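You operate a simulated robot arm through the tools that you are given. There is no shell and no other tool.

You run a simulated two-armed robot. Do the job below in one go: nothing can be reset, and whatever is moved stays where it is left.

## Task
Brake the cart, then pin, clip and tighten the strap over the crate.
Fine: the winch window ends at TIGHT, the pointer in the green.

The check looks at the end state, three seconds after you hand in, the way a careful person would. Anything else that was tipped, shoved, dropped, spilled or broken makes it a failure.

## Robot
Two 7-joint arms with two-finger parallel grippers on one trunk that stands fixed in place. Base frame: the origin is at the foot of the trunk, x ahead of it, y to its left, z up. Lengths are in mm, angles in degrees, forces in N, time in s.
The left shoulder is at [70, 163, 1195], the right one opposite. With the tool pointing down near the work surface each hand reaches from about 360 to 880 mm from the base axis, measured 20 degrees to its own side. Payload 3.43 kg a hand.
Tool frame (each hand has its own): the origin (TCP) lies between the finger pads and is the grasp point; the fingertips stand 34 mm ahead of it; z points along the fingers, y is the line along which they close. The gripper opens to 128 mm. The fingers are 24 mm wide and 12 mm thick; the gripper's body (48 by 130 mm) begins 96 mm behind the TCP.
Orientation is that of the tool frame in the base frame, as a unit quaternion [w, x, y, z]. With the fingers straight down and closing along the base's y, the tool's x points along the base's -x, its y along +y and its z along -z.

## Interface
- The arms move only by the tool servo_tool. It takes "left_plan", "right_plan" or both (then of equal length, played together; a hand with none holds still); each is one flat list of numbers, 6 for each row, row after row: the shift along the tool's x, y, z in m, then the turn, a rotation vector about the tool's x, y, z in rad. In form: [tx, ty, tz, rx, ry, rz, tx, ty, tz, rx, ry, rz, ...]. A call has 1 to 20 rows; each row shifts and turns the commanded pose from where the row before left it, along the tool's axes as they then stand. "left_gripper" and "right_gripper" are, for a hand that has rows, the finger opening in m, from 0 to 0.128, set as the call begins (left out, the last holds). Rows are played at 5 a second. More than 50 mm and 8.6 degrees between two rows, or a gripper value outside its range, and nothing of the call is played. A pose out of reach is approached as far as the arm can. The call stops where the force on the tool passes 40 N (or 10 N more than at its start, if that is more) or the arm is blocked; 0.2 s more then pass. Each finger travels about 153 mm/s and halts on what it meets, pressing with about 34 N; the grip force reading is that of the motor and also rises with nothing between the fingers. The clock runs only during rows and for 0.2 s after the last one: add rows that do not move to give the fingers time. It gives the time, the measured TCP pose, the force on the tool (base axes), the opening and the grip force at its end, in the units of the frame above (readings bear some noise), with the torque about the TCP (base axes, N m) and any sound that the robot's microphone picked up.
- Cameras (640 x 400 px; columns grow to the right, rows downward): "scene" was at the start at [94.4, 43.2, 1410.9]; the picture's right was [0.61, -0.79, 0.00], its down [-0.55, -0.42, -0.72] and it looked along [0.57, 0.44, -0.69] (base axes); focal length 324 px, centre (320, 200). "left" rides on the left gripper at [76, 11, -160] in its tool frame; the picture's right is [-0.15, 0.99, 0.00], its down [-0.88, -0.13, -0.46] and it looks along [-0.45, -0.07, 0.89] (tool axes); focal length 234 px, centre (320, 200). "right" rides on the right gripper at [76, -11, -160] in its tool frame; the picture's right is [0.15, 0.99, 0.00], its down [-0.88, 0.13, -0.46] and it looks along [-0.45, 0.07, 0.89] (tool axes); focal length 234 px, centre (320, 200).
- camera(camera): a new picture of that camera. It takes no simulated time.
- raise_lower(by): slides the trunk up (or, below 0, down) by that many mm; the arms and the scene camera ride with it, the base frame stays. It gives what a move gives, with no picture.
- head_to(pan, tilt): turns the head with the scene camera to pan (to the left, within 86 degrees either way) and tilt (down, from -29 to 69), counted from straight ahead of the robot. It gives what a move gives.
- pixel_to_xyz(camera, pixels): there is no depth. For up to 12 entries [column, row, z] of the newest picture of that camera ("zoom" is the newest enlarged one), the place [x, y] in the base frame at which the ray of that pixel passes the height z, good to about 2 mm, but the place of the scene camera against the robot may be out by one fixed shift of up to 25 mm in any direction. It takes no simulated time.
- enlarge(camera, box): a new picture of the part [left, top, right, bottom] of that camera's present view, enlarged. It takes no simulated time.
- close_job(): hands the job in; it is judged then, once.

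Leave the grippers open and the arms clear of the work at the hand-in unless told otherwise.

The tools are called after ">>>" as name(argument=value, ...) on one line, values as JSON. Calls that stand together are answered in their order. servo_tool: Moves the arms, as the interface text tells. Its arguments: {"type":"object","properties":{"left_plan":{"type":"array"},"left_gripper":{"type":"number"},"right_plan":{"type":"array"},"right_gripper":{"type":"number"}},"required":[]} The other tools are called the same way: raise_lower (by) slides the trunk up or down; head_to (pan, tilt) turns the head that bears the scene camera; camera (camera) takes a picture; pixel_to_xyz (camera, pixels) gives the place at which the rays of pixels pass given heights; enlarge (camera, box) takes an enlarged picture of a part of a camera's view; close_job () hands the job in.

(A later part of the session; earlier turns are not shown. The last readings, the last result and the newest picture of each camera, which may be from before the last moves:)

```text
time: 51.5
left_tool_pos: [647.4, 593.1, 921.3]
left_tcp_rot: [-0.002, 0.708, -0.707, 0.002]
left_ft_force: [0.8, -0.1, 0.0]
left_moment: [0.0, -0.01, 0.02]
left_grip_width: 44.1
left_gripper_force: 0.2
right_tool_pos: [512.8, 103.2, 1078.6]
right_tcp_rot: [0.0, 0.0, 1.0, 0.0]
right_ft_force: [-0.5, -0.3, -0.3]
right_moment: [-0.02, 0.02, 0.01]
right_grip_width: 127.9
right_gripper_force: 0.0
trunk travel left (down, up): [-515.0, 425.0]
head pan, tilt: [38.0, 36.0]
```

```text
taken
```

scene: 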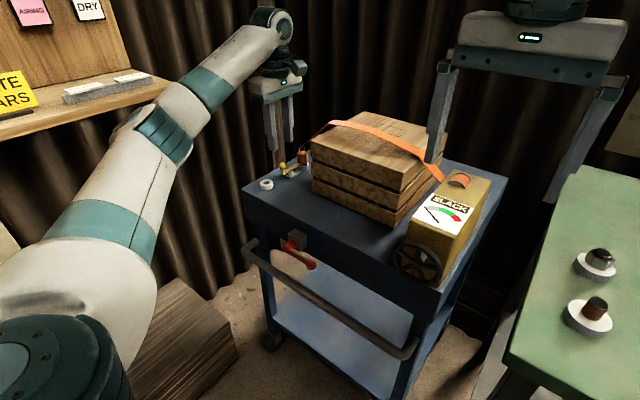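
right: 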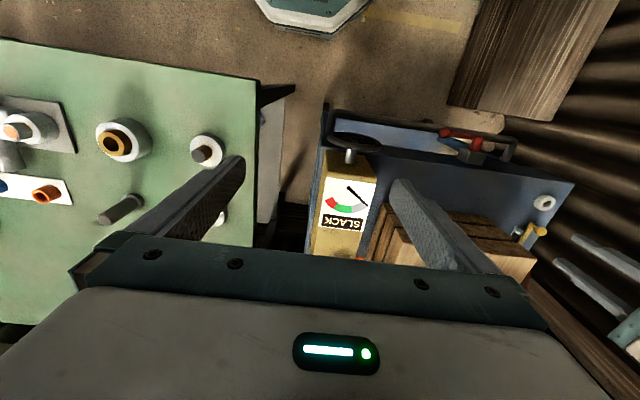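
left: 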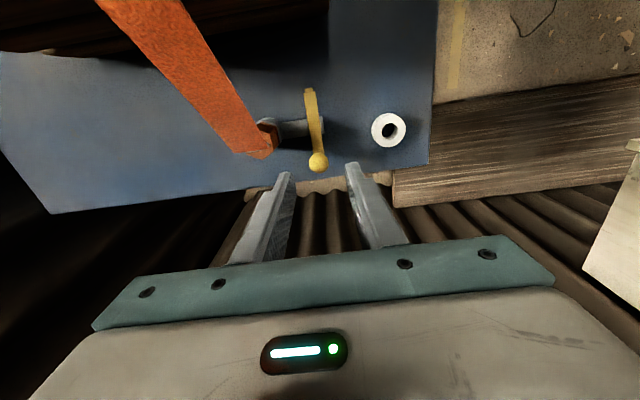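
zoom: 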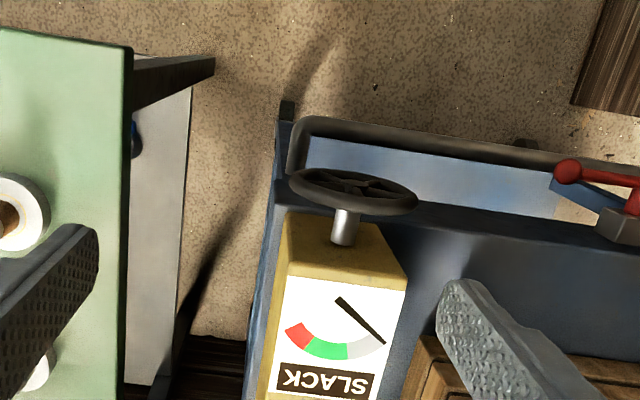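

The row step was too long (50.2 mm), so nothing moved. I'll split it into three rows.

>>> servo_tool(right_plan=[0.0073, 0.0197, 0.026, 0, 0, 0, 0.0073, 0.0197, 0.026, 0, 0, 0, 0.0073, 0.0197, 0.026, 0, 0, 0, 0, 0, 0, 0, -0.1309, 0, 0, 0, 0, 0, -0.1309, 0, 0, 0, 0, 0, -0.1309, 0, 0, 0, 0, 0, -0.1309, 0, 0, 0, 0, 0, -0.1309, 0, 0, 0, 0, 0, -0.1309, 0, 0, 0, 0, 0, 0, 0], right_gripper=0.115)

>>> camera(camera="right")

>>> camera(camera="scene")

```text
time: 53.7
left_tool_pos: [648.1, 590.7, 920.4]
left_tcp_rot: [0.003, -0.707, 0.707, -0.001]
left_ft_force: [-0.5, 0.1, 0.2]
left_moment: [-0.02, 0.0, 0.02]
left_grip_width: 43.8
left_gripper_force: 0.0
right_tool_pos: [490.6, 161.4, 1000.8]
right_tcp_rot: [0.383, 0.0, 0.924, 0.0]
right_ft_force: [0.3, -0.3, 0.8]
right_moment: [-0.01, -0.01, 0.02]
right_grip_width: 114.7
right_gripper_force: 0.1
trunk travel left (down, up): [-515.0, 425.0]
head pan, tilt: [38.0, 36.0]
```

```text
taken
```

right: 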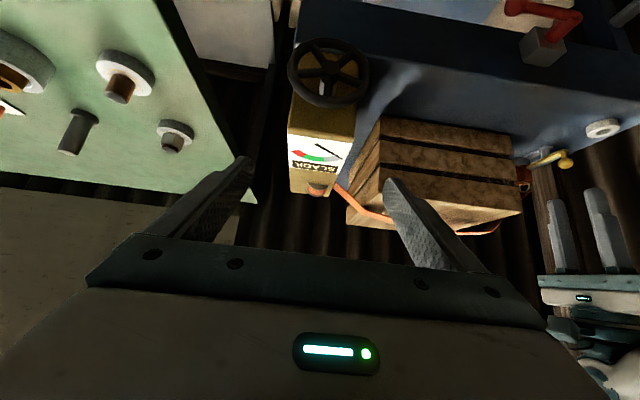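

```text
taken
```

scene: 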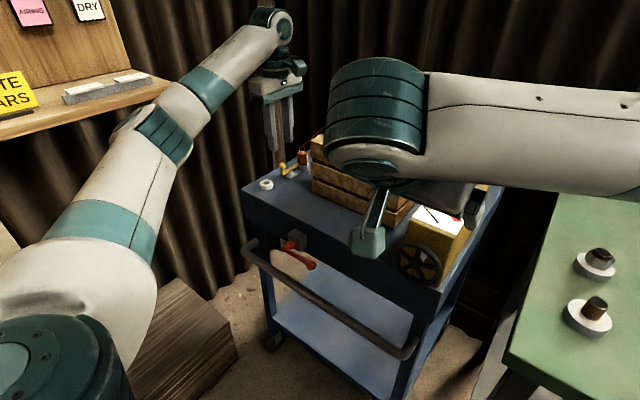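

At 45° tilt the right camera sees the wheel's face. I'll zoom in for its spokes and position.

>>> enlarge(camera="right", box=[270, 25, 390, 125])

>>> pixel_to_xyz(camera="right", pixels=[[328, 72, 820], [328, 72, 840], [328, 72, 860]])

```text
4.00 times, centred on (330, 75) of right
```

zoom: 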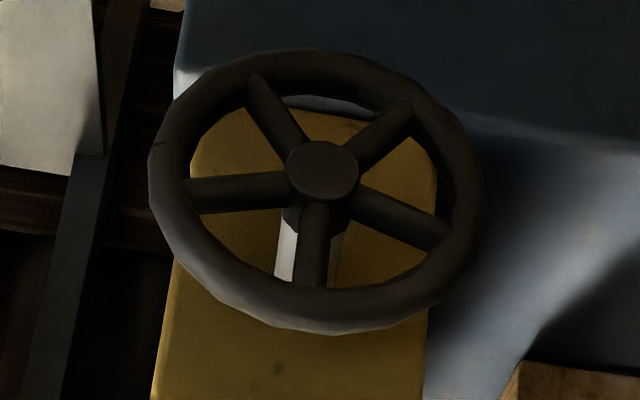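

```text
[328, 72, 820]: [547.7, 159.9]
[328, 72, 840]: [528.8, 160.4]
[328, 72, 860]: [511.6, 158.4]
```

Hub centre is at zoom (322,170), i.e. right px (330.5,67.5). I'll get its ray again and compare.

>>> pixel_to_xyz(camera="right", pixels=[[330.5, 67.5, 830], [330.5, 67.5, 840], [330.5, 67.5, 850], [330.5, 67.5, 860], [287, 70, 845], [371.5, 76, 845]])

```text
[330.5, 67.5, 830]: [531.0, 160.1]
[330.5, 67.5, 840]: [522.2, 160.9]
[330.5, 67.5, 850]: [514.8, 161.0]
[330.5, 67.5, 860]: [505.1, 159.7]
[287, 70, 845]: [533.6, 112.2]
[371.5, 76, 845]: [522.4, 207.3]
```

Hub ≈ (517, 161, 845), outer radius ≈ 47 mm. I'll finish the tilt to horizontal at this height.

>>> servo_tool(right_plan=[0, 0, 0, 0, -0.1309, 0, 0, 0, 0, 0, -0.1309, 0, 0, 0, 0, 0, -0.1309, 0, 0, 0, 0, 0, -0.1309, 0, 0, 0, 0, 0, -0.1309, 0, 0, 0, 0, 0, -0.1309, 0, 0, 0, 0, 0, 0, 0])

>>> camera(camera="right")

>>> camera(camera="scene")

```text
time: 55.3
left_tool_pos: [647.3, 591.3, 919.6]
left_tcp_rot: [-0.003, 0.707, -0.707, 0.002]
left_ft_force: [0.3, 0.4, -0.2]
left_moment: [0.04, -0.01, -0.02]
left_grip_width: 44.0
left_gripper_force: 0.1
right_tool_pos: [503.5, 150.8, 1007.9]
right_tcp_rot: [0.704, 0.012, 0.71, -0.003]
right_ft_force: [-0.3, 0.5, 1.1]
right_moment: [0.01, 0.01, -0.01]
right_grip_width: 115.1
right_gripper_force: 0.1
right hand out of reach, approached as far as the arm can: row 6
trunk travel left (down, up): [-515.0, 425.0]
head pan, tilt: [38.0, 36.0]
```

```text
taken
```

right: 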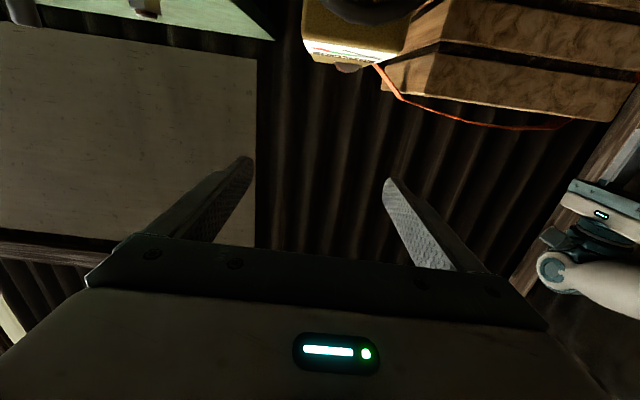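

```text
taken
```

scene: 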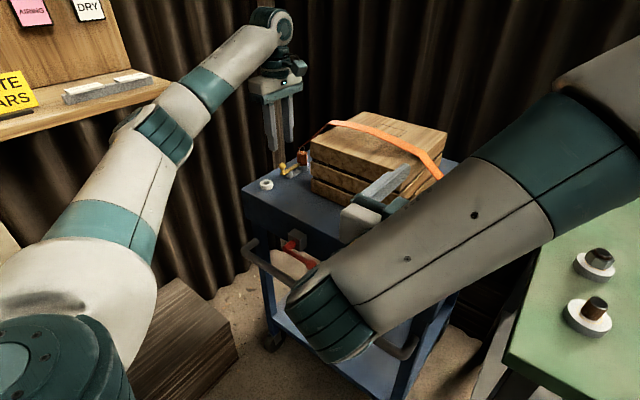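

The right hand is practically horizontal at (503.5, 151, 1008). With 115 mm opening I'll come down with y centred on 161, stopping first at z≈925 (above the wheel's top at ~892) to check.

>>> servo_tool(right_plan=[0.027, 0.0035, 0, 0, 0, 0, 0.027, 0.0035, 0, 0, 0, 0, 0.027, 0.0035, 0, 0, 0, 0, 0, 0, 0, 0, 0, 0])

>>> camera(camera="right")

>>> camera(camera="scene")

```text
time: 56.3
left_tool_pos: [647.1, 591.4, 921.1]
left_tcp_rot: [-0.004, 0.707, -0.707, 0.002]
left_ft_force: [-0.1, -0.2, -0.9]
left_moment: [-0.02, -0.05, 0.0]
left_grip_width: 44.0
left_gripper_force: 0.1
right_tool_pos: [531.0, 154.3, 945.8]
right_tcp_rot: [0.706, 0.0, 0.708, -0.001]
right_ft_force: [-0.7, 0.0, 0.3]
right_moment: [-0.02, 0.0, 0.0]
right_grip_width: 115.0
right_gripper_force: 0.0
right hand out of reach, approached as far as the arm can: row 1, 2, 3
trunk travel left (down, up): [-515.0, 425.0]
head pan, tilt: [38.0, 36.0]
```

```text
taken
```

right: 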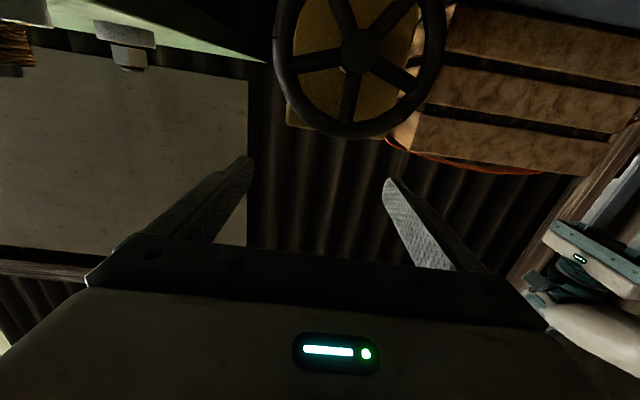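

```text
taken
```

scene: 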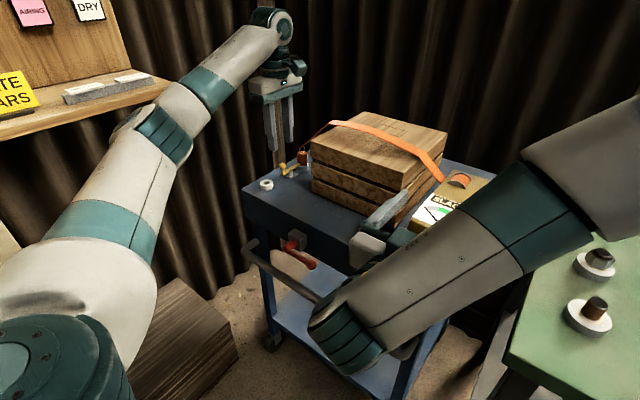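

The horizontal pose is at the arm's limit here. A better way: point the right hand straight down and clamp the rim with the fingers in front of and behind the wheel plane (closing along x), then crank along the upper half of the circle. I'll raise and untilt the right hand.

>>> servo_tool(right_plan=[-0.03, 0, -0.015, 0, 0, 0, -0.03, 0, -0.015, 0, 0, 0, -0.02, 0, 0, 0, 0, 0, 0, 0, 0, 0, 0.1309, 0, 0, 0, 0, 0, 0.1309, 0, 0, 0, 0, 0, 0.1309, 0, 0, 0, 0, 0, 0.1309, 0, 0, 0, 0, 0, 0.1309, 0, 0, 0, 0, 0, 0.1309, 0, 0, 0, 0, 0, 0.1309, 0, 0, 0, 0, 0, 0.1309, 0, 0, 0, 0, 0, 0.1309, 0, 0, 0, 0, 0, 0.1309, 0, 0, 0, 0, 0, 0.1309, 0, 0, 0, 0, 0, 0.1309, 0])

>>> camera(camera="scene")

```text
time: 59.5
left_tool_pos: [648.7, 591.7, 919.7]
left_tcp_rot: [-0.003, 0.707, -0.707, 0.001]
left_ft_force: [0.5, 0.8, -0.1]
left_moment: [0.03, -0.02, 0.02]
left_grip_width: 44.0
left_gripper_force: 0.0
right_tool_pos: [501.5, 153.8, 1025.9]
right_tcp_rot: [-0.002, 0.0, 1.0, 0.0]
right_ft_force: [-0.4, -0.1, 0.2]
right_moment: [0.03, 0.01, 0.0]
right_grip_width: 114.9
right_gripper_force: 0.0
trunk travel left (down, up): [-515.0, 425.0]
head pan, tilt: [38.0, 36.0]
```

```text
taken
```

scene: 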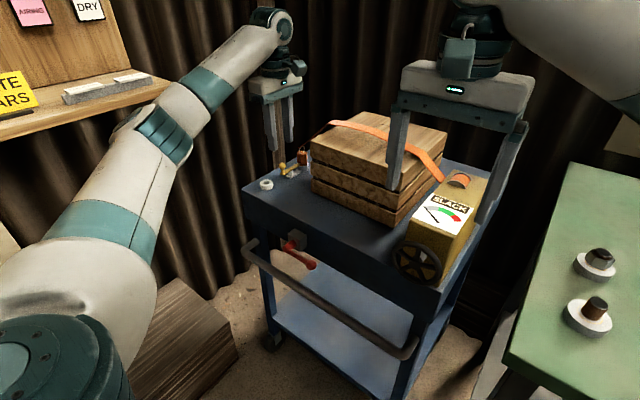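

Now I turn the right hand +90° about its axis (fingers closing along x), set a 34 mm opening and go to (517, 161, 990) above the wheel to inspect it edge-on.

>>> servo_tool(right_plan=[0, 0, 0, 0, 0, 0.1309, 0, 0, 0, 0, 0, 0.1309, 0, 0, 0, 0, 0, 0.1309, 0, 0, 0, 0, 0, 0.1309, 0, 0, 0, 0, 0, 0.1309, 0, 0, 0, 0, 0, 0.1309, 0, 0, 0, 0, 0, 0.1309, 0, 0, 0, 0, 0, 0.1309, 0, 0, 0, 0, 0, 0.1309, 0, 0, 0, 0, 0, 0.1309, 0, 0, 0, 0, 0, 0.1309, 0, 0, 0, 0, 0, 0.1309, 0.007, 0.0155, 0.018, 0, 0, 0, 0, 0, 0.018, 0, 0, 0, 0, 0, 0, 0, 0, 0], right_gripper=0.034)

>>> camera(camera="right")

>>> enlarge(camera="right", box=[230, 60, 410, 230])

>>> camera(camera="scene")

```text
time: 62.7
left_tool_pos: [647.4, 592.5, 919.9]
left_tcp_rot: [0.003, -0.707, 0.707, 0.0]
left_ft_force: [-0.3, -0.5, -0.9]
left_moment: [-0.04, -0.03, -0.03]
left_grip_width: 44.1
left_gripper_force: 0.0
right_tool_pos: [517.5, 161.6, 988.5]
right_tcp_rot: [0.0, 0.707, 0.707, 0.0]
right_ft_force: [0.3, 0.5, -0.7]
right_moment: [-0.05, 0.03, 0.0]
right_grip_width: 34.0
right_gripper_force: 0.1
trunk travel left (down, up): [-515.0, 425.0]
head pan, tilt: [38.0, 36.0]
```

```text
taken
```

right: 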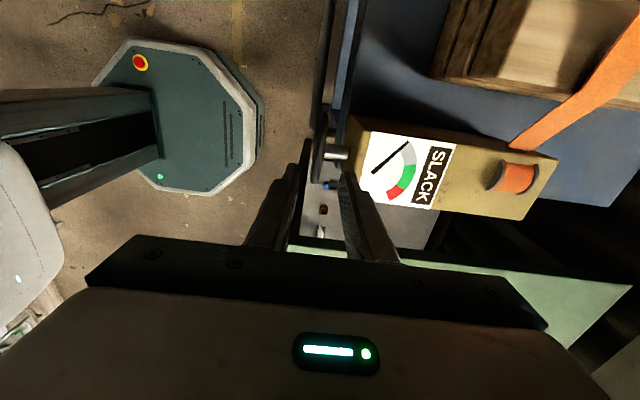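

```text
2.35 times, centred on (320, 145) of right
```

zoom: 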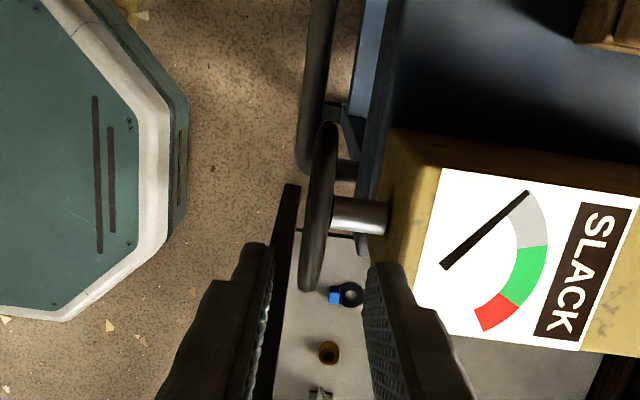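

```text
taken
```

scene: 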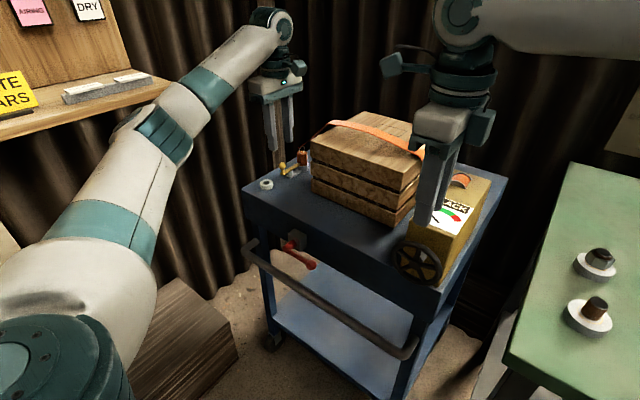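

The right camera shows the wheel edge-on between the fingers and the gauge beside it. I'll measure wheel plane and box front in x.

>>> pixel_to_xyz(camera="right", pixels=[[323.4, 113.1, 845], [315.7, 183.3, 845], [348.9, 151.4, 845], [325.5, 151.4, 845], [319, 150, 888], [322, 150, 888], [314, 150, 888], [332, 165, 845], [347.5, 170, 845]])

>>> enlarge(camera="right", box=[290, 100, 370, 200])

```text
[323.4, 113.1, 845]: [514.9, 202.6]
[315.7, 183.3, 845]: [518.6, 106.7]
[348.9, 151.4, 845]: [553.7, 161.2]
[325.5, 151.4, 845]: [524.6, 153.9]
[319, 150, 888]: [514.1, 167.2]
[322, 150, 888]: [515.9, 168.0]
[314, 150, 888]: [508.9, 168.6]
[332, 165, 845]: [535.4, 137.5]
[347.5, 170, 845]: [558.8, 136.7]
```

```text
4.00 times, centred on (330, 150) of right
```

zoom: 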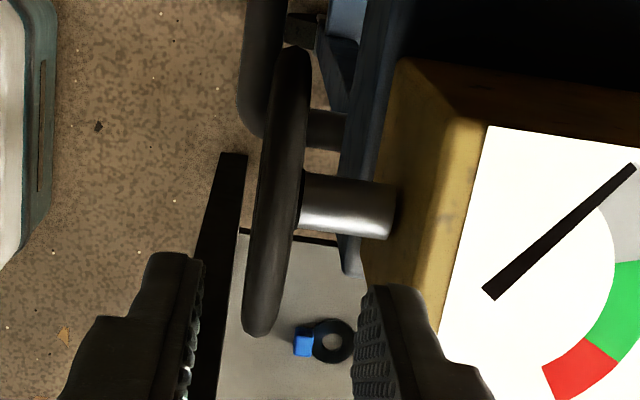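

Wheel plane x≈516.5, box front x≈553, so there is room behind the rim. I'll lower to z≈897, with the rim about 24 mm inside the finger tips.

>>> servo_tool(right_plan=[0, -0.001, 0.0305, 0, 0, 0, 0, 0, 0.0305, 0, 0, 0, 0, 0, 0.0305, 0, 0, 0, 0, 0, 0, 0, 0, 0])

>>> enlarge(camera="right", box=[250, 60, 430, 230])

>>> enlarge(camera="scene", box=[380, 165, 500, 300])

```text
time: 63.7
left_tool_pos: [646.3, 591.6, 920.7]
left_tcp_rot: [0.003, -0.707, 0.707, -0.001]
left_ft_force: [0.1, -0.5, -0.5]
left_moment: [0.02, 0.01, 0.01]
left_grip_width: 44.2
left_gripper_force: 0.0
right_tool_pos: [515.2, 160.1, 898.0]
right_tcp_rot: [0.0, 0.707, 0.708, 0.0]
right_ft_force: [-0.8, -0.8, 6.0]
right_moment: [-0.05, -0.12, -0.05]
right_grip_width: 33.9
right_gripper_force: 0.0
trunk travel left (down, up): [-515.0, 425.0]
head pan, tilt: [38.0, 36.0]
```

```text
2.35 times, centred on (340, 145) of right
```

zoom: 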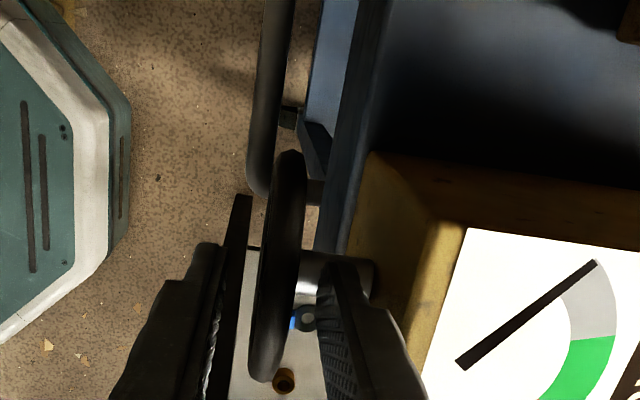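

```text
2.96 times, centred on (440, 232) of scene
```

zoom: 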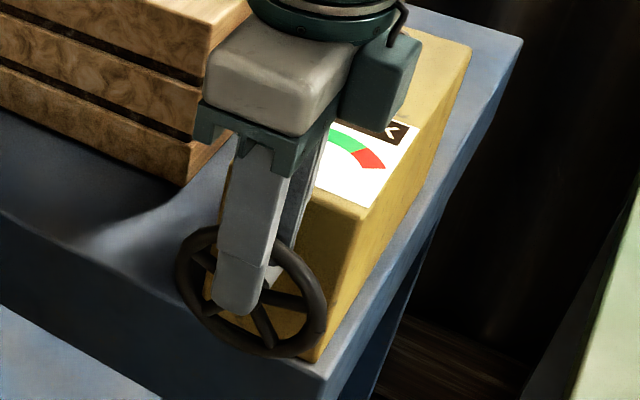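

A 6 N upward contact: the rear finger touched the shaft, so the hub is a bit higher (z≈857) than I estimated. I'll raise 12 mm.

>>> servo_tool(right_plan=[0, 0, -0.012, 0, 0, 0, 0, 0, 0, 0, 0, 0])

>>> enlarge(camera="right", box=[270, 100, 370, 215])

>>> enlarge(camera="scene", box=[390, 210, 460, 290])

```text
time: 64.3
left_tool_pos: [648.1, 592.6, 920.1]
left_tcp_rot: [0.003, -0.707, 0.707, -0.002]
left_ft_force: [0.0, -0.4, 0.1]
left_moment: [0.0, -0.01, 0.03]
left_grip_width: 43.8
left_gripper_force: 0.0
right_tool_pos: [514.9, 159.9, 909.4]
right_tcp_rot: [0.0, 0.707, 0.707, -0.001]
right_ft_force: [-0.9, 0.7, -0.2]
right_moment: [0.0, -0.01, 0.0]
right_grip_width: 34.0
right_gripper_force: 0.0
trunk travel left (down, up): [-515.0, 425.0]
head pan, tilt: [38.0, 36.0]
```

```text
3.48 times, centred on (320, 158) of right
```

zoom: 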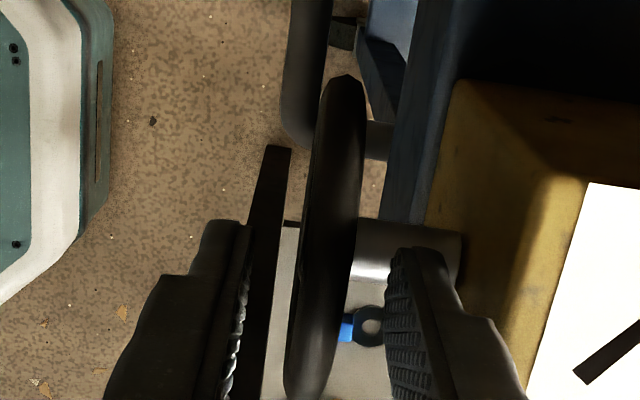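

```text
5.00 times, centred on (425, 250) of scene
```

zoom: 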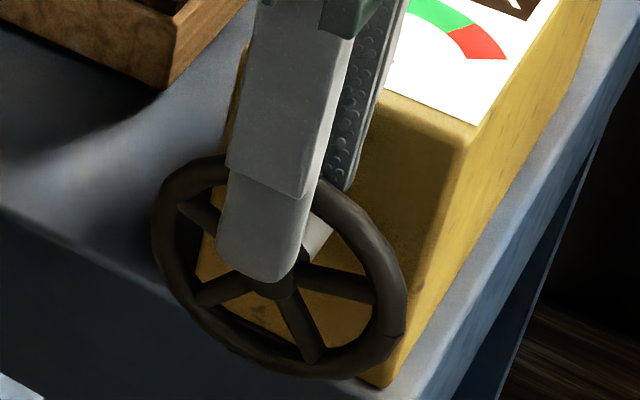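

The rim passes between the fingers and nothing else is touched. Closing on the rim at its top.

>>> servo_tool(right_plan=[0, 0, 0, 0, 0, 0, 0, 0, 0, 0, 0, 0], right_gripper=0.0)

>>> enlarge(camera="right", box=[270, 100, 430, 230])

>>> enlarge(camera="scene", box=[390, 210, 460, 290])

```text
time: 64.9
left_tool_pos: [648.9, 592.7, 919.9]
left_tcp_rot: [-0.002, 0.707, -0.707, 0.002]
left_ft_force: [-0.1, 0.0, 0.2]
left_moment: [-0.01, 0.03, -0.03]
left_grip_width: 44.1
left_gripper_force: 0.2
right_tool_pos: [515.4, 159.7, 908.7]
right_tcp_rot: [0.0, 0.708, 0.707, 0.001]
right_ft_force: [2.3, 0.2, -2.1]
right_moment: [0.09, -0.43, -0.08]
right_grip_width: 10.7
right_gripper_force: 44.8
trunk travel left (down, up): [-515.0, 425.0]
head pan, tilt: [38.0, 36.0]
```

```text
3.08 times, centred on (350, 165) of right
```

zoom: 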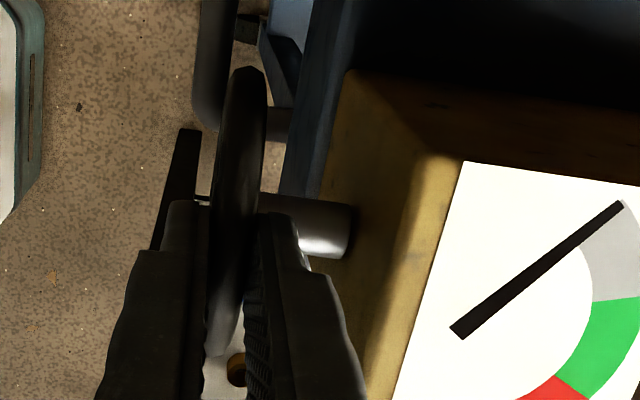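

```text
5.00 times, centred on (425, 250) of scene
```

zoom: 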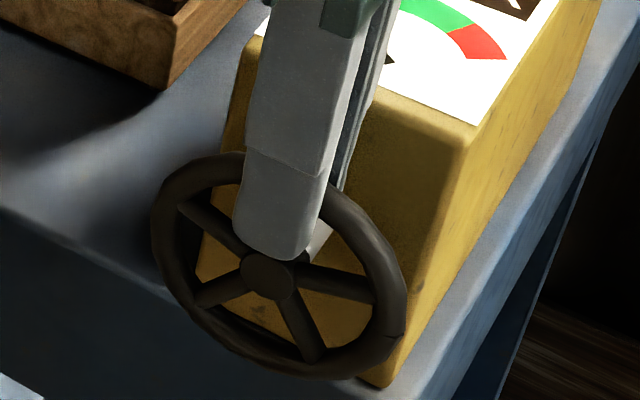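

The rim is held (10.7 mm). I'll test turning it clockwise as seen from the front (top toward −y) by 30° and watch the gauge.

>>> servo_tool(right_plan=[-0.0037, 0, 0.0002, 0, 0, 0, -0.0036, 0, 0.0004, 0, 0, 0, -0.0036, 0, 0.0008, 0, 0, 0, -0.0035, 0, 0.0011, 0, 0, 0, -0.0034, 0, 0.0014, 0, 0, 0, -0.0032, 0, 0.0017, 0, 0, 0])

>>> enlarge(camera="right", box=[270, 80, 450, 230])

>>> enlarge(camera="scene", box=[380, 165, 500, 300])

```text
time: 66.3
left_tool_pos: [646.8, 593.8, 919.3]
left_tcp_rot: [0.002, -0.707, 0.707, -0.003]
left_ft_force: [-0.2, 0.0, -0.3]
left_moment: [0.04, 0.01, -0.03]
left_grip_width: 44.0
left_gripper_force: 0.1
right_tool_pos: [515.1, 143.2, 905.2]
right_tcp_rot: [-0.001, 0.707, 0.708, 0.003]
right_ft_force: [5.9, 27.8, 18.7]
right_moment: [1.74, 0.58, -0.28]
right_grip_width: 10.9
right_gripper_force: 44.6
trunk travel left (down, up): [-515.0, 425.0]
head pan, tilt: [38.0, 36.0]
```

```text
2.67 times, centred on (360, 155) of right
```

zoom: 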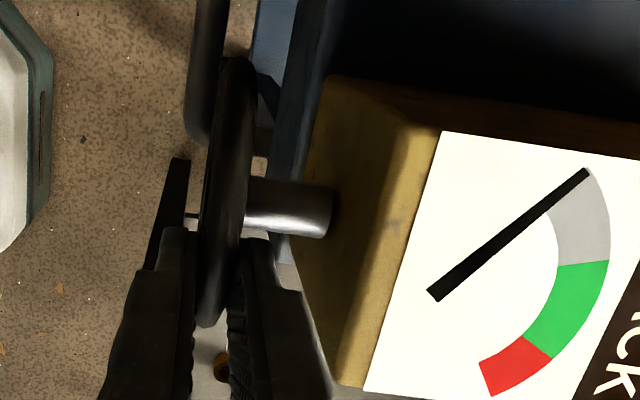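

```text
2.96 times, centred on (440, 232) of scene
```

zoom: 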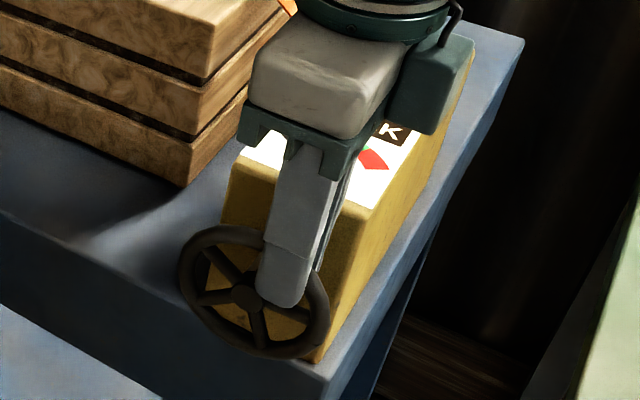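

Resistance is high (28 N in −y motion). I'll zoom in to see whether the wheel has actually turned.

>>> enlarge(camera="scene", box=[390, 210, 460, 290])

```text
5.00 times, centred on (425, 250) of scene
```

zoom: 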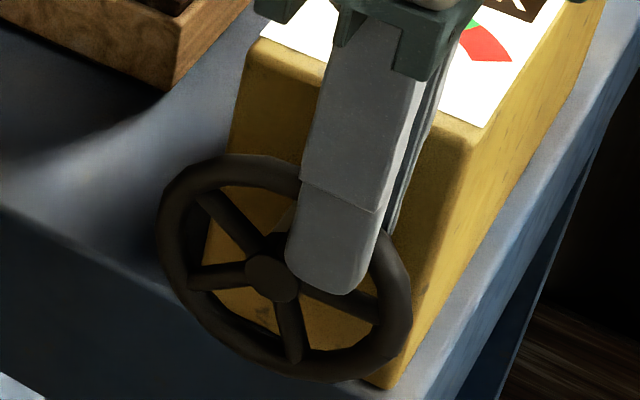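

The wheel did turn clockwise about 20°. Let me see what happened to the strap and gauge: compare the strap over the crate and the drum.

>>> camera(camera="scene")

>>> enlarge(camera="scene", box=[290, 100, 470, 210])

>>> camera(camera="left")

```text
taken
```

scene: 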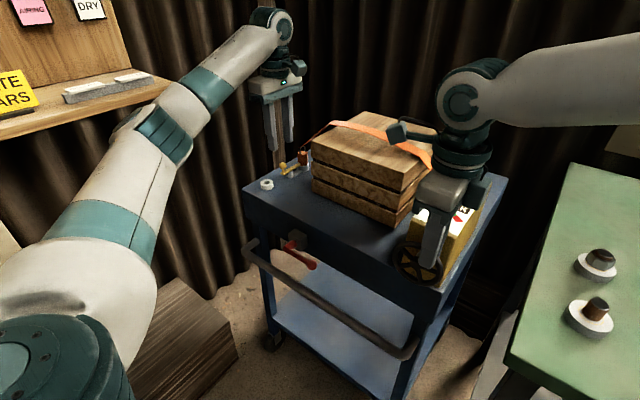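

```text
3.56 times, centred on (380, 155) of scene
```

zoom: 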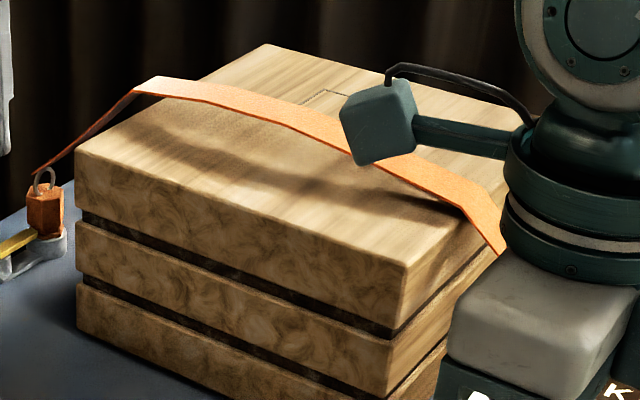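

```text
taken
```

left: 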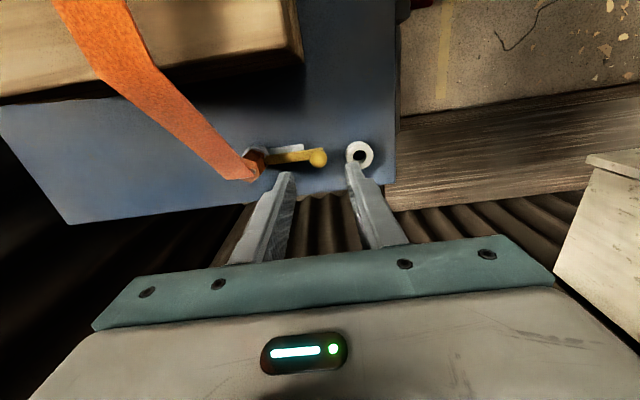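

I'll take a fine baseline of the gauge pointer from the right camera.

>>> enlarge(camera="right", box=[380, 110, 480, 240])

```text
3.08 times, centred on (430, 175) of right
```

zoom: 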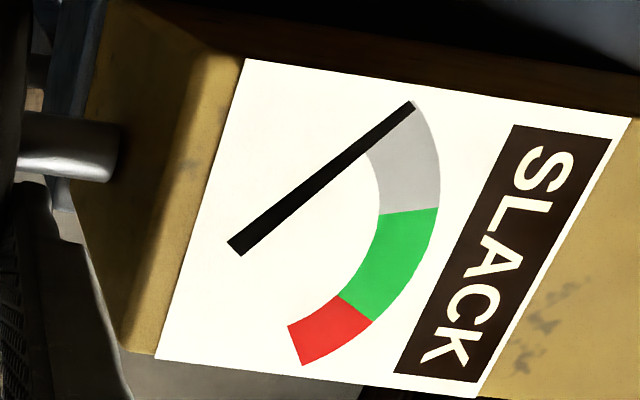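

The drum's axis is parallel to the wheel's, so clockwise (top away from the crate) should wind the strap in. I'll continue clockwise to ~60° and check the gauge and force.

>>> servo_tool(right_plan=[-0.0031, 0, 0.0016, 0, 0, 0, -0.0029, 0, 0.002, 0, 0, 0, -0.0027, 0, 0.0023, 0, 0, 0, -0.0025, 0, 0.0026, 0, 0, 0, -0.0022, 0, 0.0029, 0, 0, 0, -0.002, 0, 0.0031, 0, 0, 0])

>>> enlarge(camera="right", box=[270, 80, 500, 230])

>>> enlarge(camera="scene", box=[290, 100, 470, 210])

>>> enlarge(camera="scene", box=[390, 210, 460, 290])

```text
time: 67.7
left_tool_pos: [646.3, 593.0, 920.2]
left_tcp_rot: [0.002, -0.707, 0.708, -0.003]
left_ft_force: [0.3, -0.6, -0.1]
left_moment: [-0.02, 0.01, 0.0]
left_grip_width: 43.8
left_gripper_force: 0.1
right_tool_pos: [514.4, 125.8, 891.5]
right_tcp_rot: [0.0, 0.708, 0.707, 0.001]
right_ft_force: [8.8, 18.9, 28.4]
right_moment: [1.62, 0.31, -0.28]
right_grip_width: 10.9
right_gripper_force: 44.5
trunk travel left (down, up): [-515.0, 425.0]
head pan, tilt: [38.0, 36.0]
```

```text
2.67 times, centred on (385, 155) of right
```

zoom: 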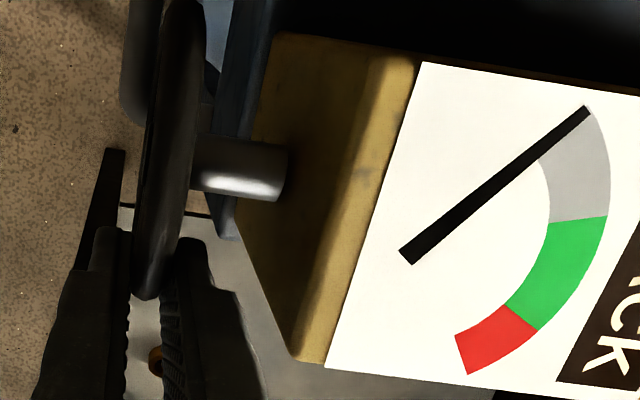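

```text
3.56 times, centred on (380, 155) of scene
```

zoom: 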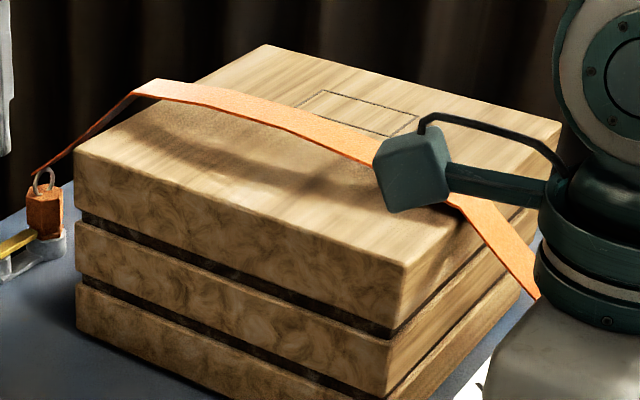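

```text
5.00 times, centred on (425, 250) of scene
```

zoom: 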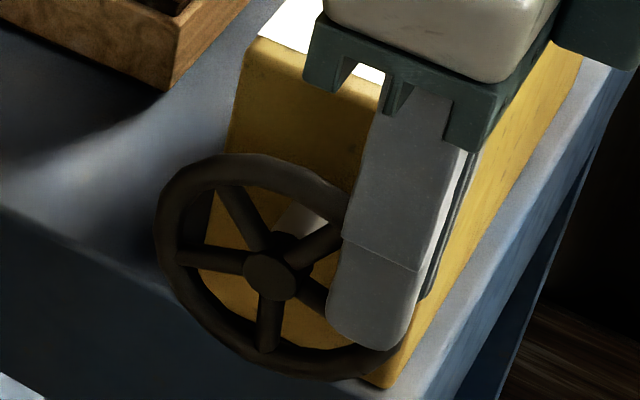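

The strap's bulge dropped slightly, so clockwise takes up slack; friction is steady at ~34 N. I'll continue this stroke to about 95°.

>>> servo_tool(right_plan=[-0.0017, 0, 0.0033, 0, 0, 0, -0.0014, 0, 0.0033, 0, 0, 0, -0.0011, 0, 0.0035, 0, 0, 0, -0.0008, 0, 0.0036, 0, 0, 0, -0.0004, 0, 0.0036, 0, 0, 0, -0.0002, 0, 0.0037, 0, 0, 0, 0.0002, 0, 0.0037, 0, 0, 0])

>>> enlarge(camera="right", box=[270, 60, 500, 230])

>>> enlarge(camera="scene", box=[290, 100, 470, 210])

>>> enlarge(camera="scene", box=[390, 210, 460, 290])

```text
time: 68.3
left_tool_pos: [647.2, 590.8, 921.1]
left_tcp_rot: [0.004, -0.706, 0.708, -0.002]
left_ft_force: [-0.7, 0.2, 0.1]
left_moment: [-0.01, 0.01, 0.0]
left_grip_width: 44.1
left_gripper_force: 0.1
right_tool_pos: [516.5, 122.4, 886.5]
right_tcp_rot: [-0.003, 0.708, 0.707, 0.004]
right_ft_force: [-1.6, 6.4, 9.6]
right_moment: [0.57, 0.62, 0.05]
right_grip_width: 10.8
right_gripper_force: 44.5
trunk travel left (down, up): [-515.0, 425.0]
head pan, tilt: [38.0, 36.0]
stopped in row 3 (right hand): the force on the tool passed its limit at 48 N (the readings are from after the stop); the commanded pose is now the measured one
```

```text
2.35 times, centred on (385, 145) of right
```

zoom: 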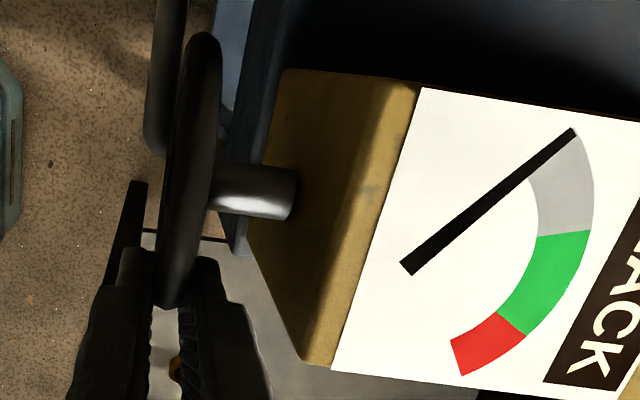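

```text
3.56 times, centred on (380, 155) of scene
```

zoom: 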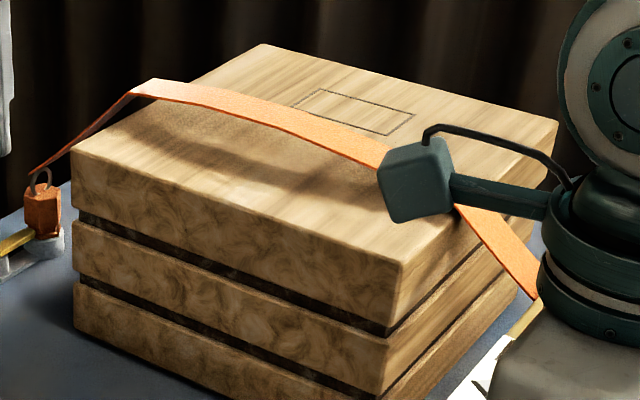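

```text
5.00 times, centred on (425, 250) of scene
```

zoom: 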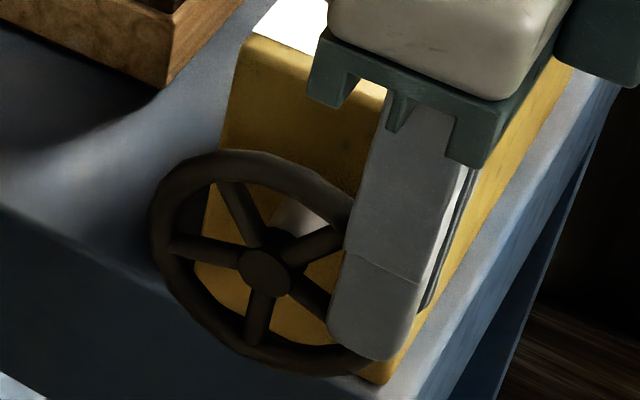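

The moment reading (≈1.7 N·m about x) shows most resistance comes from the pads twisting on the rim because my hand doesn't turn with the wheel. Better: rotate the hand rigidly about the hub (fit: y≈160.2, z≈856, grip radius 43). I'll open, lift clear and tilt the hand −60° to start a stroke.

>>> servo_tool(right_plan=[0, 0, 0, 0, 0, 0, 0, 0, 0, 0, 0, 0, 0, 0, -0.03, 0, 0, 0, 0, 0, -0.03, 0, 0, 0, 0, 0, -0.03, 0, 0, 0], right_gripper=0.034)

>>> enlarge(camera="right", box=[270, 60, 500, 230])

>>> enlarge(camera="scene", box=[380, 165, 500, 300])

```text
time: 69.5
left_tool_pos: [647.2, 591.1, 920.8]
left_tcp_rot: [-0.003, 0.707, -0.707, 0.002]
left_ft_force: [-0.2, 0.8, -0.1]
left_moment: [-0.02, 0.03, 0.01]
left_grip_width: 44.0
left_gripper_force: 0.1
right_tool_pos: [515.4, 122.4, 976.8]
right_tcp_rot: [-0.002, 0.708, 0.706, 0.003]
right_ft_force: [-0.2, -0.3, 0.6]
right_moment: [0.01, -0.05, -0.02]
right_grip_width: 34.0
right_gripper_force: 0.1
trunk travel left (down, up): [-515.0, 425.0]
head pan, tilt: [38.0, 36.0]
```

```text
2.35 times, centred on (385, 145) of right
```

zoom: 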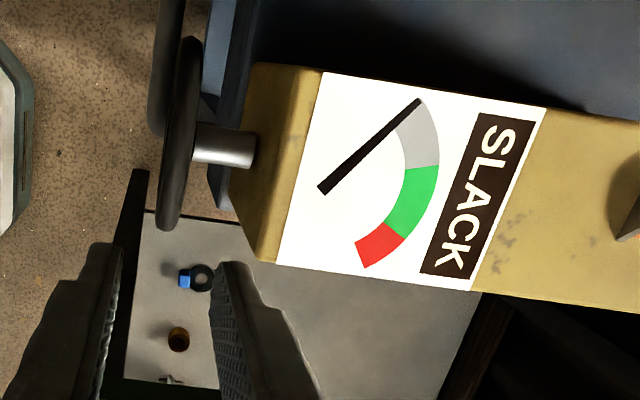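

```text
2.96 times, centred on (440, 232) of scene
```

zoom: 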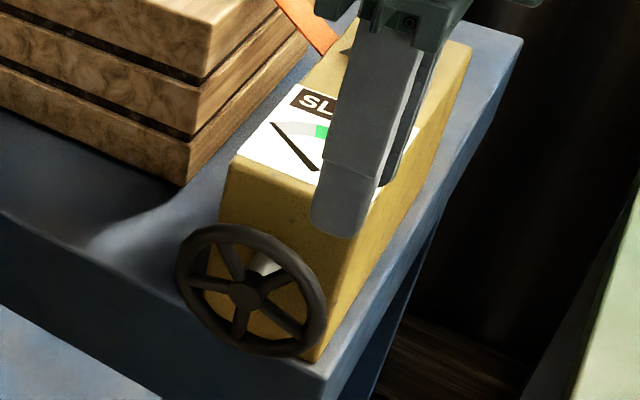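

Before tilting the right hand toward +y, I'll retract the left hand (up, then back) so the arms don't come near each other.

>>> servo_tool(left_plan=[0, 0, -0.04, 0, 0, 0, 0, 0, -0.04, 0, 0, 0, 0, 0, -0.04, 0, 0, 0, -0.008, 0.04, 0, 0, 0, 0, -0.008, 0.04, 0, 0, 0, 0, -0.008, 0.04, 0, 0, 0, 0, -0.008, 0.04, 0, 0, 0, 0, -0.008, 0.04, 0, 0, 0, 0, -0.008, 0.04, 0, 0, 0, 0], left_gripper=0.08)

>>> camera(camera="scene")

```text
time: 71.5
left_tool_pos: [415.8, 639.9, 1037.1]
left_tcp_rot: [0.002, -0.707, 0.707, -0.001]
left_ft_force: [-0.6, 0.1, 0.7]
left_moment: [0.02, -0.07, 0.01]
left_grip_width: 80.3
left_gripper_force: 0.0
left hand out of reach, approached as far as the arm can: row 9
right_tool_pos: [516.7, 123.4, 976.0]
right_tcp_rot: [-0.001, 0.707, 0.707, 0.003]
right_ft_force: [-0.5, -0.5, 0.8]
right_moment: [-0.02, -0.04, 0.01]
right_grip_width: 33.9
right_gripper_force: 0.0
trunk travel left (down, up): [-515.0, 425.0]
head pan, tilt: [38.0, 36.0]
```

```text
taken
```

scene: 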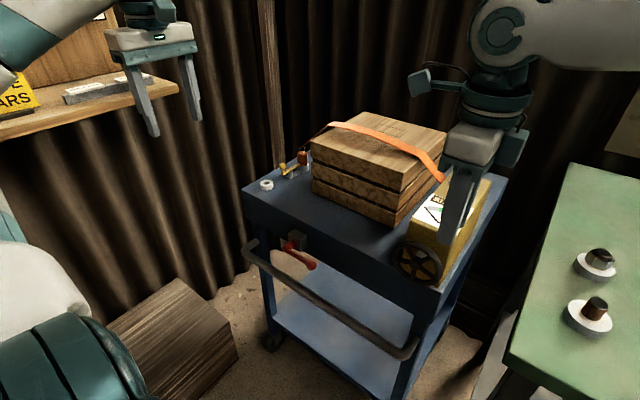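

Both arms are clear. Now the right hand: move to y≈255 at z≈976 and tilt −60° so the tool axis will point at the hub from the +y side.

>>> servo_tool(right_plan=[0.044, 0, 0, 0, 0, 0, 0.044, 0, 0, 0, 0, 0, 0.044, 0, 0, 0, 0, 0, 0, 0, 0, 0, -0.1309, 0, 0, 0, 0, 0, -0.1309, 0, 0, 0, 0, 0, -0.1309, 0, 0, 0, 0, 0, -0.1309, 0, 0, 0, 0, 0, -0.1309, 0, 0, 0, 0, 0, -0.1309, 0, 0, 0, 0, 0, -0.1309, 0, 0, 0, 0, 0, -0.1309, 0, 0, 0, 0, 0, 0, 0])

>>> camera(camera="right")

>>> camera(camera="scene")

```text
time: 74.2
left_tool_pos: [415.8, 638.6, 1036.8]
left_tcp_rot: [0.003, -0.707, 0.707, -0.002]
left_ft_force: [-1.1, 0.1, -1.2]
left_moment: [-0.02, 0.0, 0.0]
left_grip_width: 80.0
left_gripper_force: 0.0
right_tool_pos: [476.5, 32.3, 964.2]
right_tcp_rot: [0.342, 0.623, 0.611, -0.348]
right_ft_force: [-0.5, -0.3, 0.4]
right_moment: [-0.01, 0.0, 0.01]
right_grip_width: 34.0
right_gripper_force: 0.1
right hand out of reach, approached as far as the arm can: row 5, 6, 7, 8, 9, 10, 11
trunk travel left (down, up): [-515.0, 425.0]
head pan, tilt: [38.0, 36.0]
```

```text
taken
```

right: 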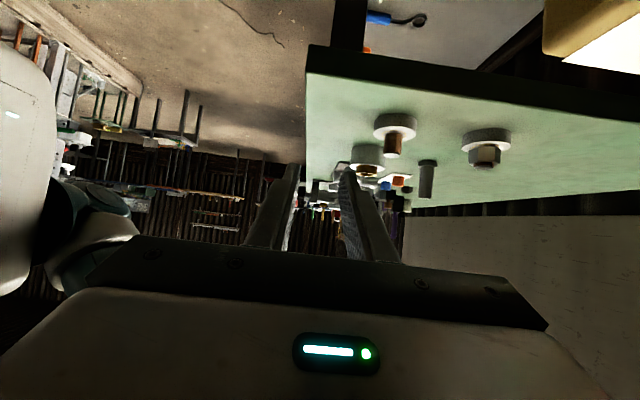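

```text
taken
```

scene: 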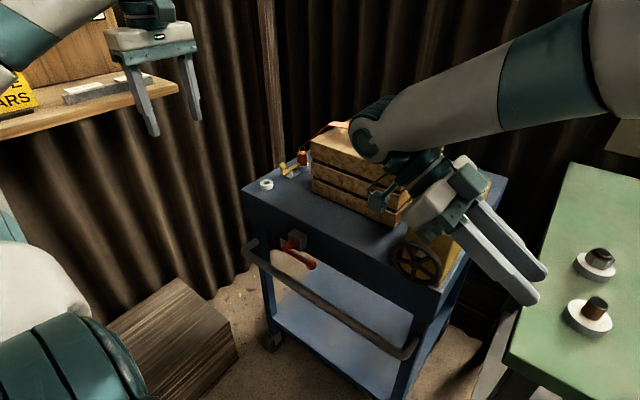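

That lean isn't reachable for the right arm (it backed off toward −y, touching nothing). I'll return to vertical, then use strokes from about −15° to +65°, which lean to the arm's own side.

>>> servo_tool(right_plan=[0, 0, 0, 0, 0.1309, 0, 0, 0, 0, 0, 0.1309, 0, 0, 0, 0, 0, 0.1309, 0, 0, 0, 0, 0, 0.1309, 0, 0, 0, 0, 0, 0.1309, 0, 0, 0, 0, 0, 0.1309, 0, 0, 0, 0, 0, 0.1309, 0, 0, 0, 0, 0, 0.1309, 0, 0, 0, 0, 0, 0, 0])

```text
time: 76.2
left_tool_pos: [416.0, 639.9, 1036.7]
left_tcp_rot: [0.003, -0.707, 0.707, -0.003]
left_ft_force: [0.5, -0.4, -0.3]
left_moment: [0.0, 0.04, 0.01]
left_grip_width: 79.8
left_gripper_force: 0.0
right_tool_pos: [471.1, 38.8, 959.7]
right_tcp_rot: [-0.002, 0.707, 0.707, 0.003]
right_ft_force: [-0.3, -0.3, 0.7]
right_moment: [-0.02, -0.01, -0.01]
right_grip_width: 34.0
right_gripper_force: 0.1
trunk travel left (down, up): [-515.0, 425.0]
head pan, tilt: [38.0, 36.0]
```

Back to vertical at (471, 39, 960). Next I go above the wheel at (516.5, 189, 968) and tilt −15° to see if that start pose is reachable.

>>> servo_tool(right_plan=[0.0375, 0.0114, -0.002, 0, 0, 0, 0.0375, 0.0114, -0.002, 0, 0, 0, 0.0375, 0.0114, -0.002, 0, 0, 0, 0.0375, 0.0114, -0.002, 0, 0, 0, 0, 0, 0, 0, -0.1309, 0, 0, 0, 0, 0, -0.1309, 0, 0, 0, 0, 0, 0, 0])

>>> enlarge(camera="scene", box=[380, 140, 500, 300])

```text
time: 77.8
left_tool_pos: [415.5, 637.6, 1037.6]
left_tcp_rot: [0.003, -0.707, 0.707, -0.002]
left_ft_force: [-0.4, -0.4, -0.2]
left_moment: [0.01, -0.01, 0.0]
left_grip_width: 80.1
left_gripper_force: 0.1
right_tool_pos: [516.7, 187.0, 969.2]
right_tcp_rot: [0.091, 0.702, 0.701, -0.089]
right_ft_force: [0.2, 0.0, 0.5]
right_moment: [0.02, -0.02, 0.02]
right_grip_width: 34.2
right_gripper_force: 0.0
trunk travel left (down, up): [-515.0, 425.0]
head pan, tilt: [38.0, 36.0]
```

```text
2.50 times, centred on (440, 220) of scene
```

zoom: 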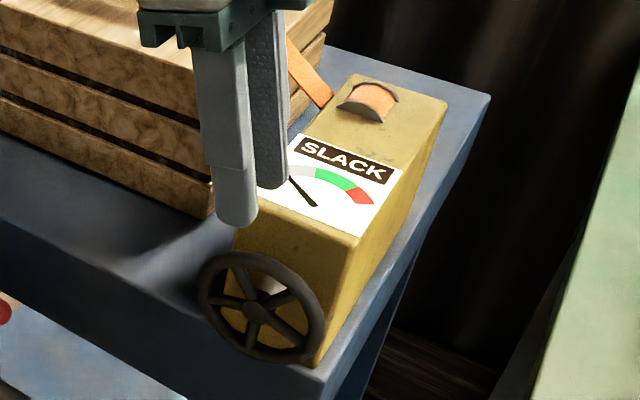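

−15° works. I'll try swinging further to −30° about the hub while still above the wheel.

>>> servo_tool(right_plan=[0.0151, 0, 0.001, 0, -0.1309, 0, 0.0151, 0, 0.001, 0, -0.1309, 0, 0, 0, 0, 0, 0, 0])

```text
time: 78.5
left_tool_pos: [415.5, 639.1, 1036.4]
left_tcp_rot: [-0.002, 0.707, -0.707, 0.002]
left_ft_force: [-1.0, 0.6, -1.0]
left_moment: [-0.01, 0.03, -0.02]
left_grip_width: 80.0
left_gripper_force: 0.1
right_tool_pos: [507.5, 172.7, 954.2]
right_tcp_rot: [0.181, 0.684, 0.684, -0.179]
right_ft_force: [0.1, -0.4, -0.2]
right_moment: [0.0, 0.04, -0.01]
right_grip_width: 33.9
right_gripper_force: 0.0
right hand out of reach, approached as far as the arm can: row 1, 2
trunk travel left (down, up): [-515.0, 425.0]
head pan, tilt: [38.0, 36.0]
```

−30° is beyond reach, so I'll start strokes at −15°: rotate back, realign above the wheel, then advance along the tool axis until the rim is between the pads.

>>> servo_tool(right_plan=[0, 0, 0, 0, 0.128, 0, 0, 0, 0, 0, 0.128, 0, 0.0134, 0.009, -0.0139, 0, 0, 0, 0, 0, 0, 0, 0, 0])

>>> enlarge(camera="right", box=[230, 60, 430, 230])

```text
time: 79.5
left_tool_pos: [417.1, 638.7, 1037.5]
left_tcp_rot: [-0.004, 0.707, -0.707, 0.003]
left_ft_force: [-0.4, -0.4, 0.3]
left_moment: [0.01, -0.05, 0.02]
left_grip_width: 80.1
left_gripper_force: 0.0
right_tool_pos: [517.1, 189.5, 964.2]
right_tcp_rot: [0.093, 0.701, 0.701, -0.091]
right_ft_force: [0.4, -0.4, 0.5]
right_moment: [0.0, -0.03, -0.01]
right_grip_width: 34.0
right_gripper_force: 0.0
trunk travel left (down, up): [-515.0, 425.0]
head pan, tilt: [38.0, 36.0]
```

```text
2.35 times, centred on (330, 145) of right
```

zoom: 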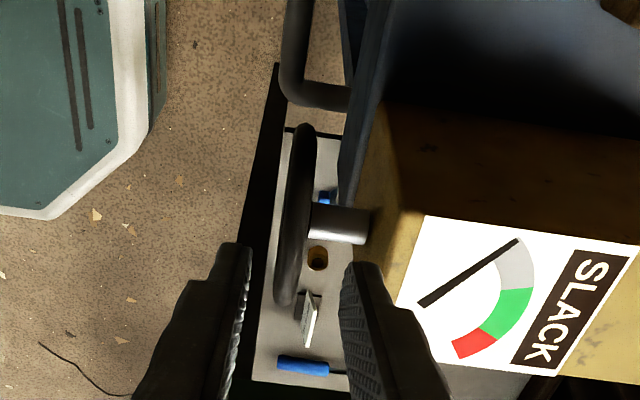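

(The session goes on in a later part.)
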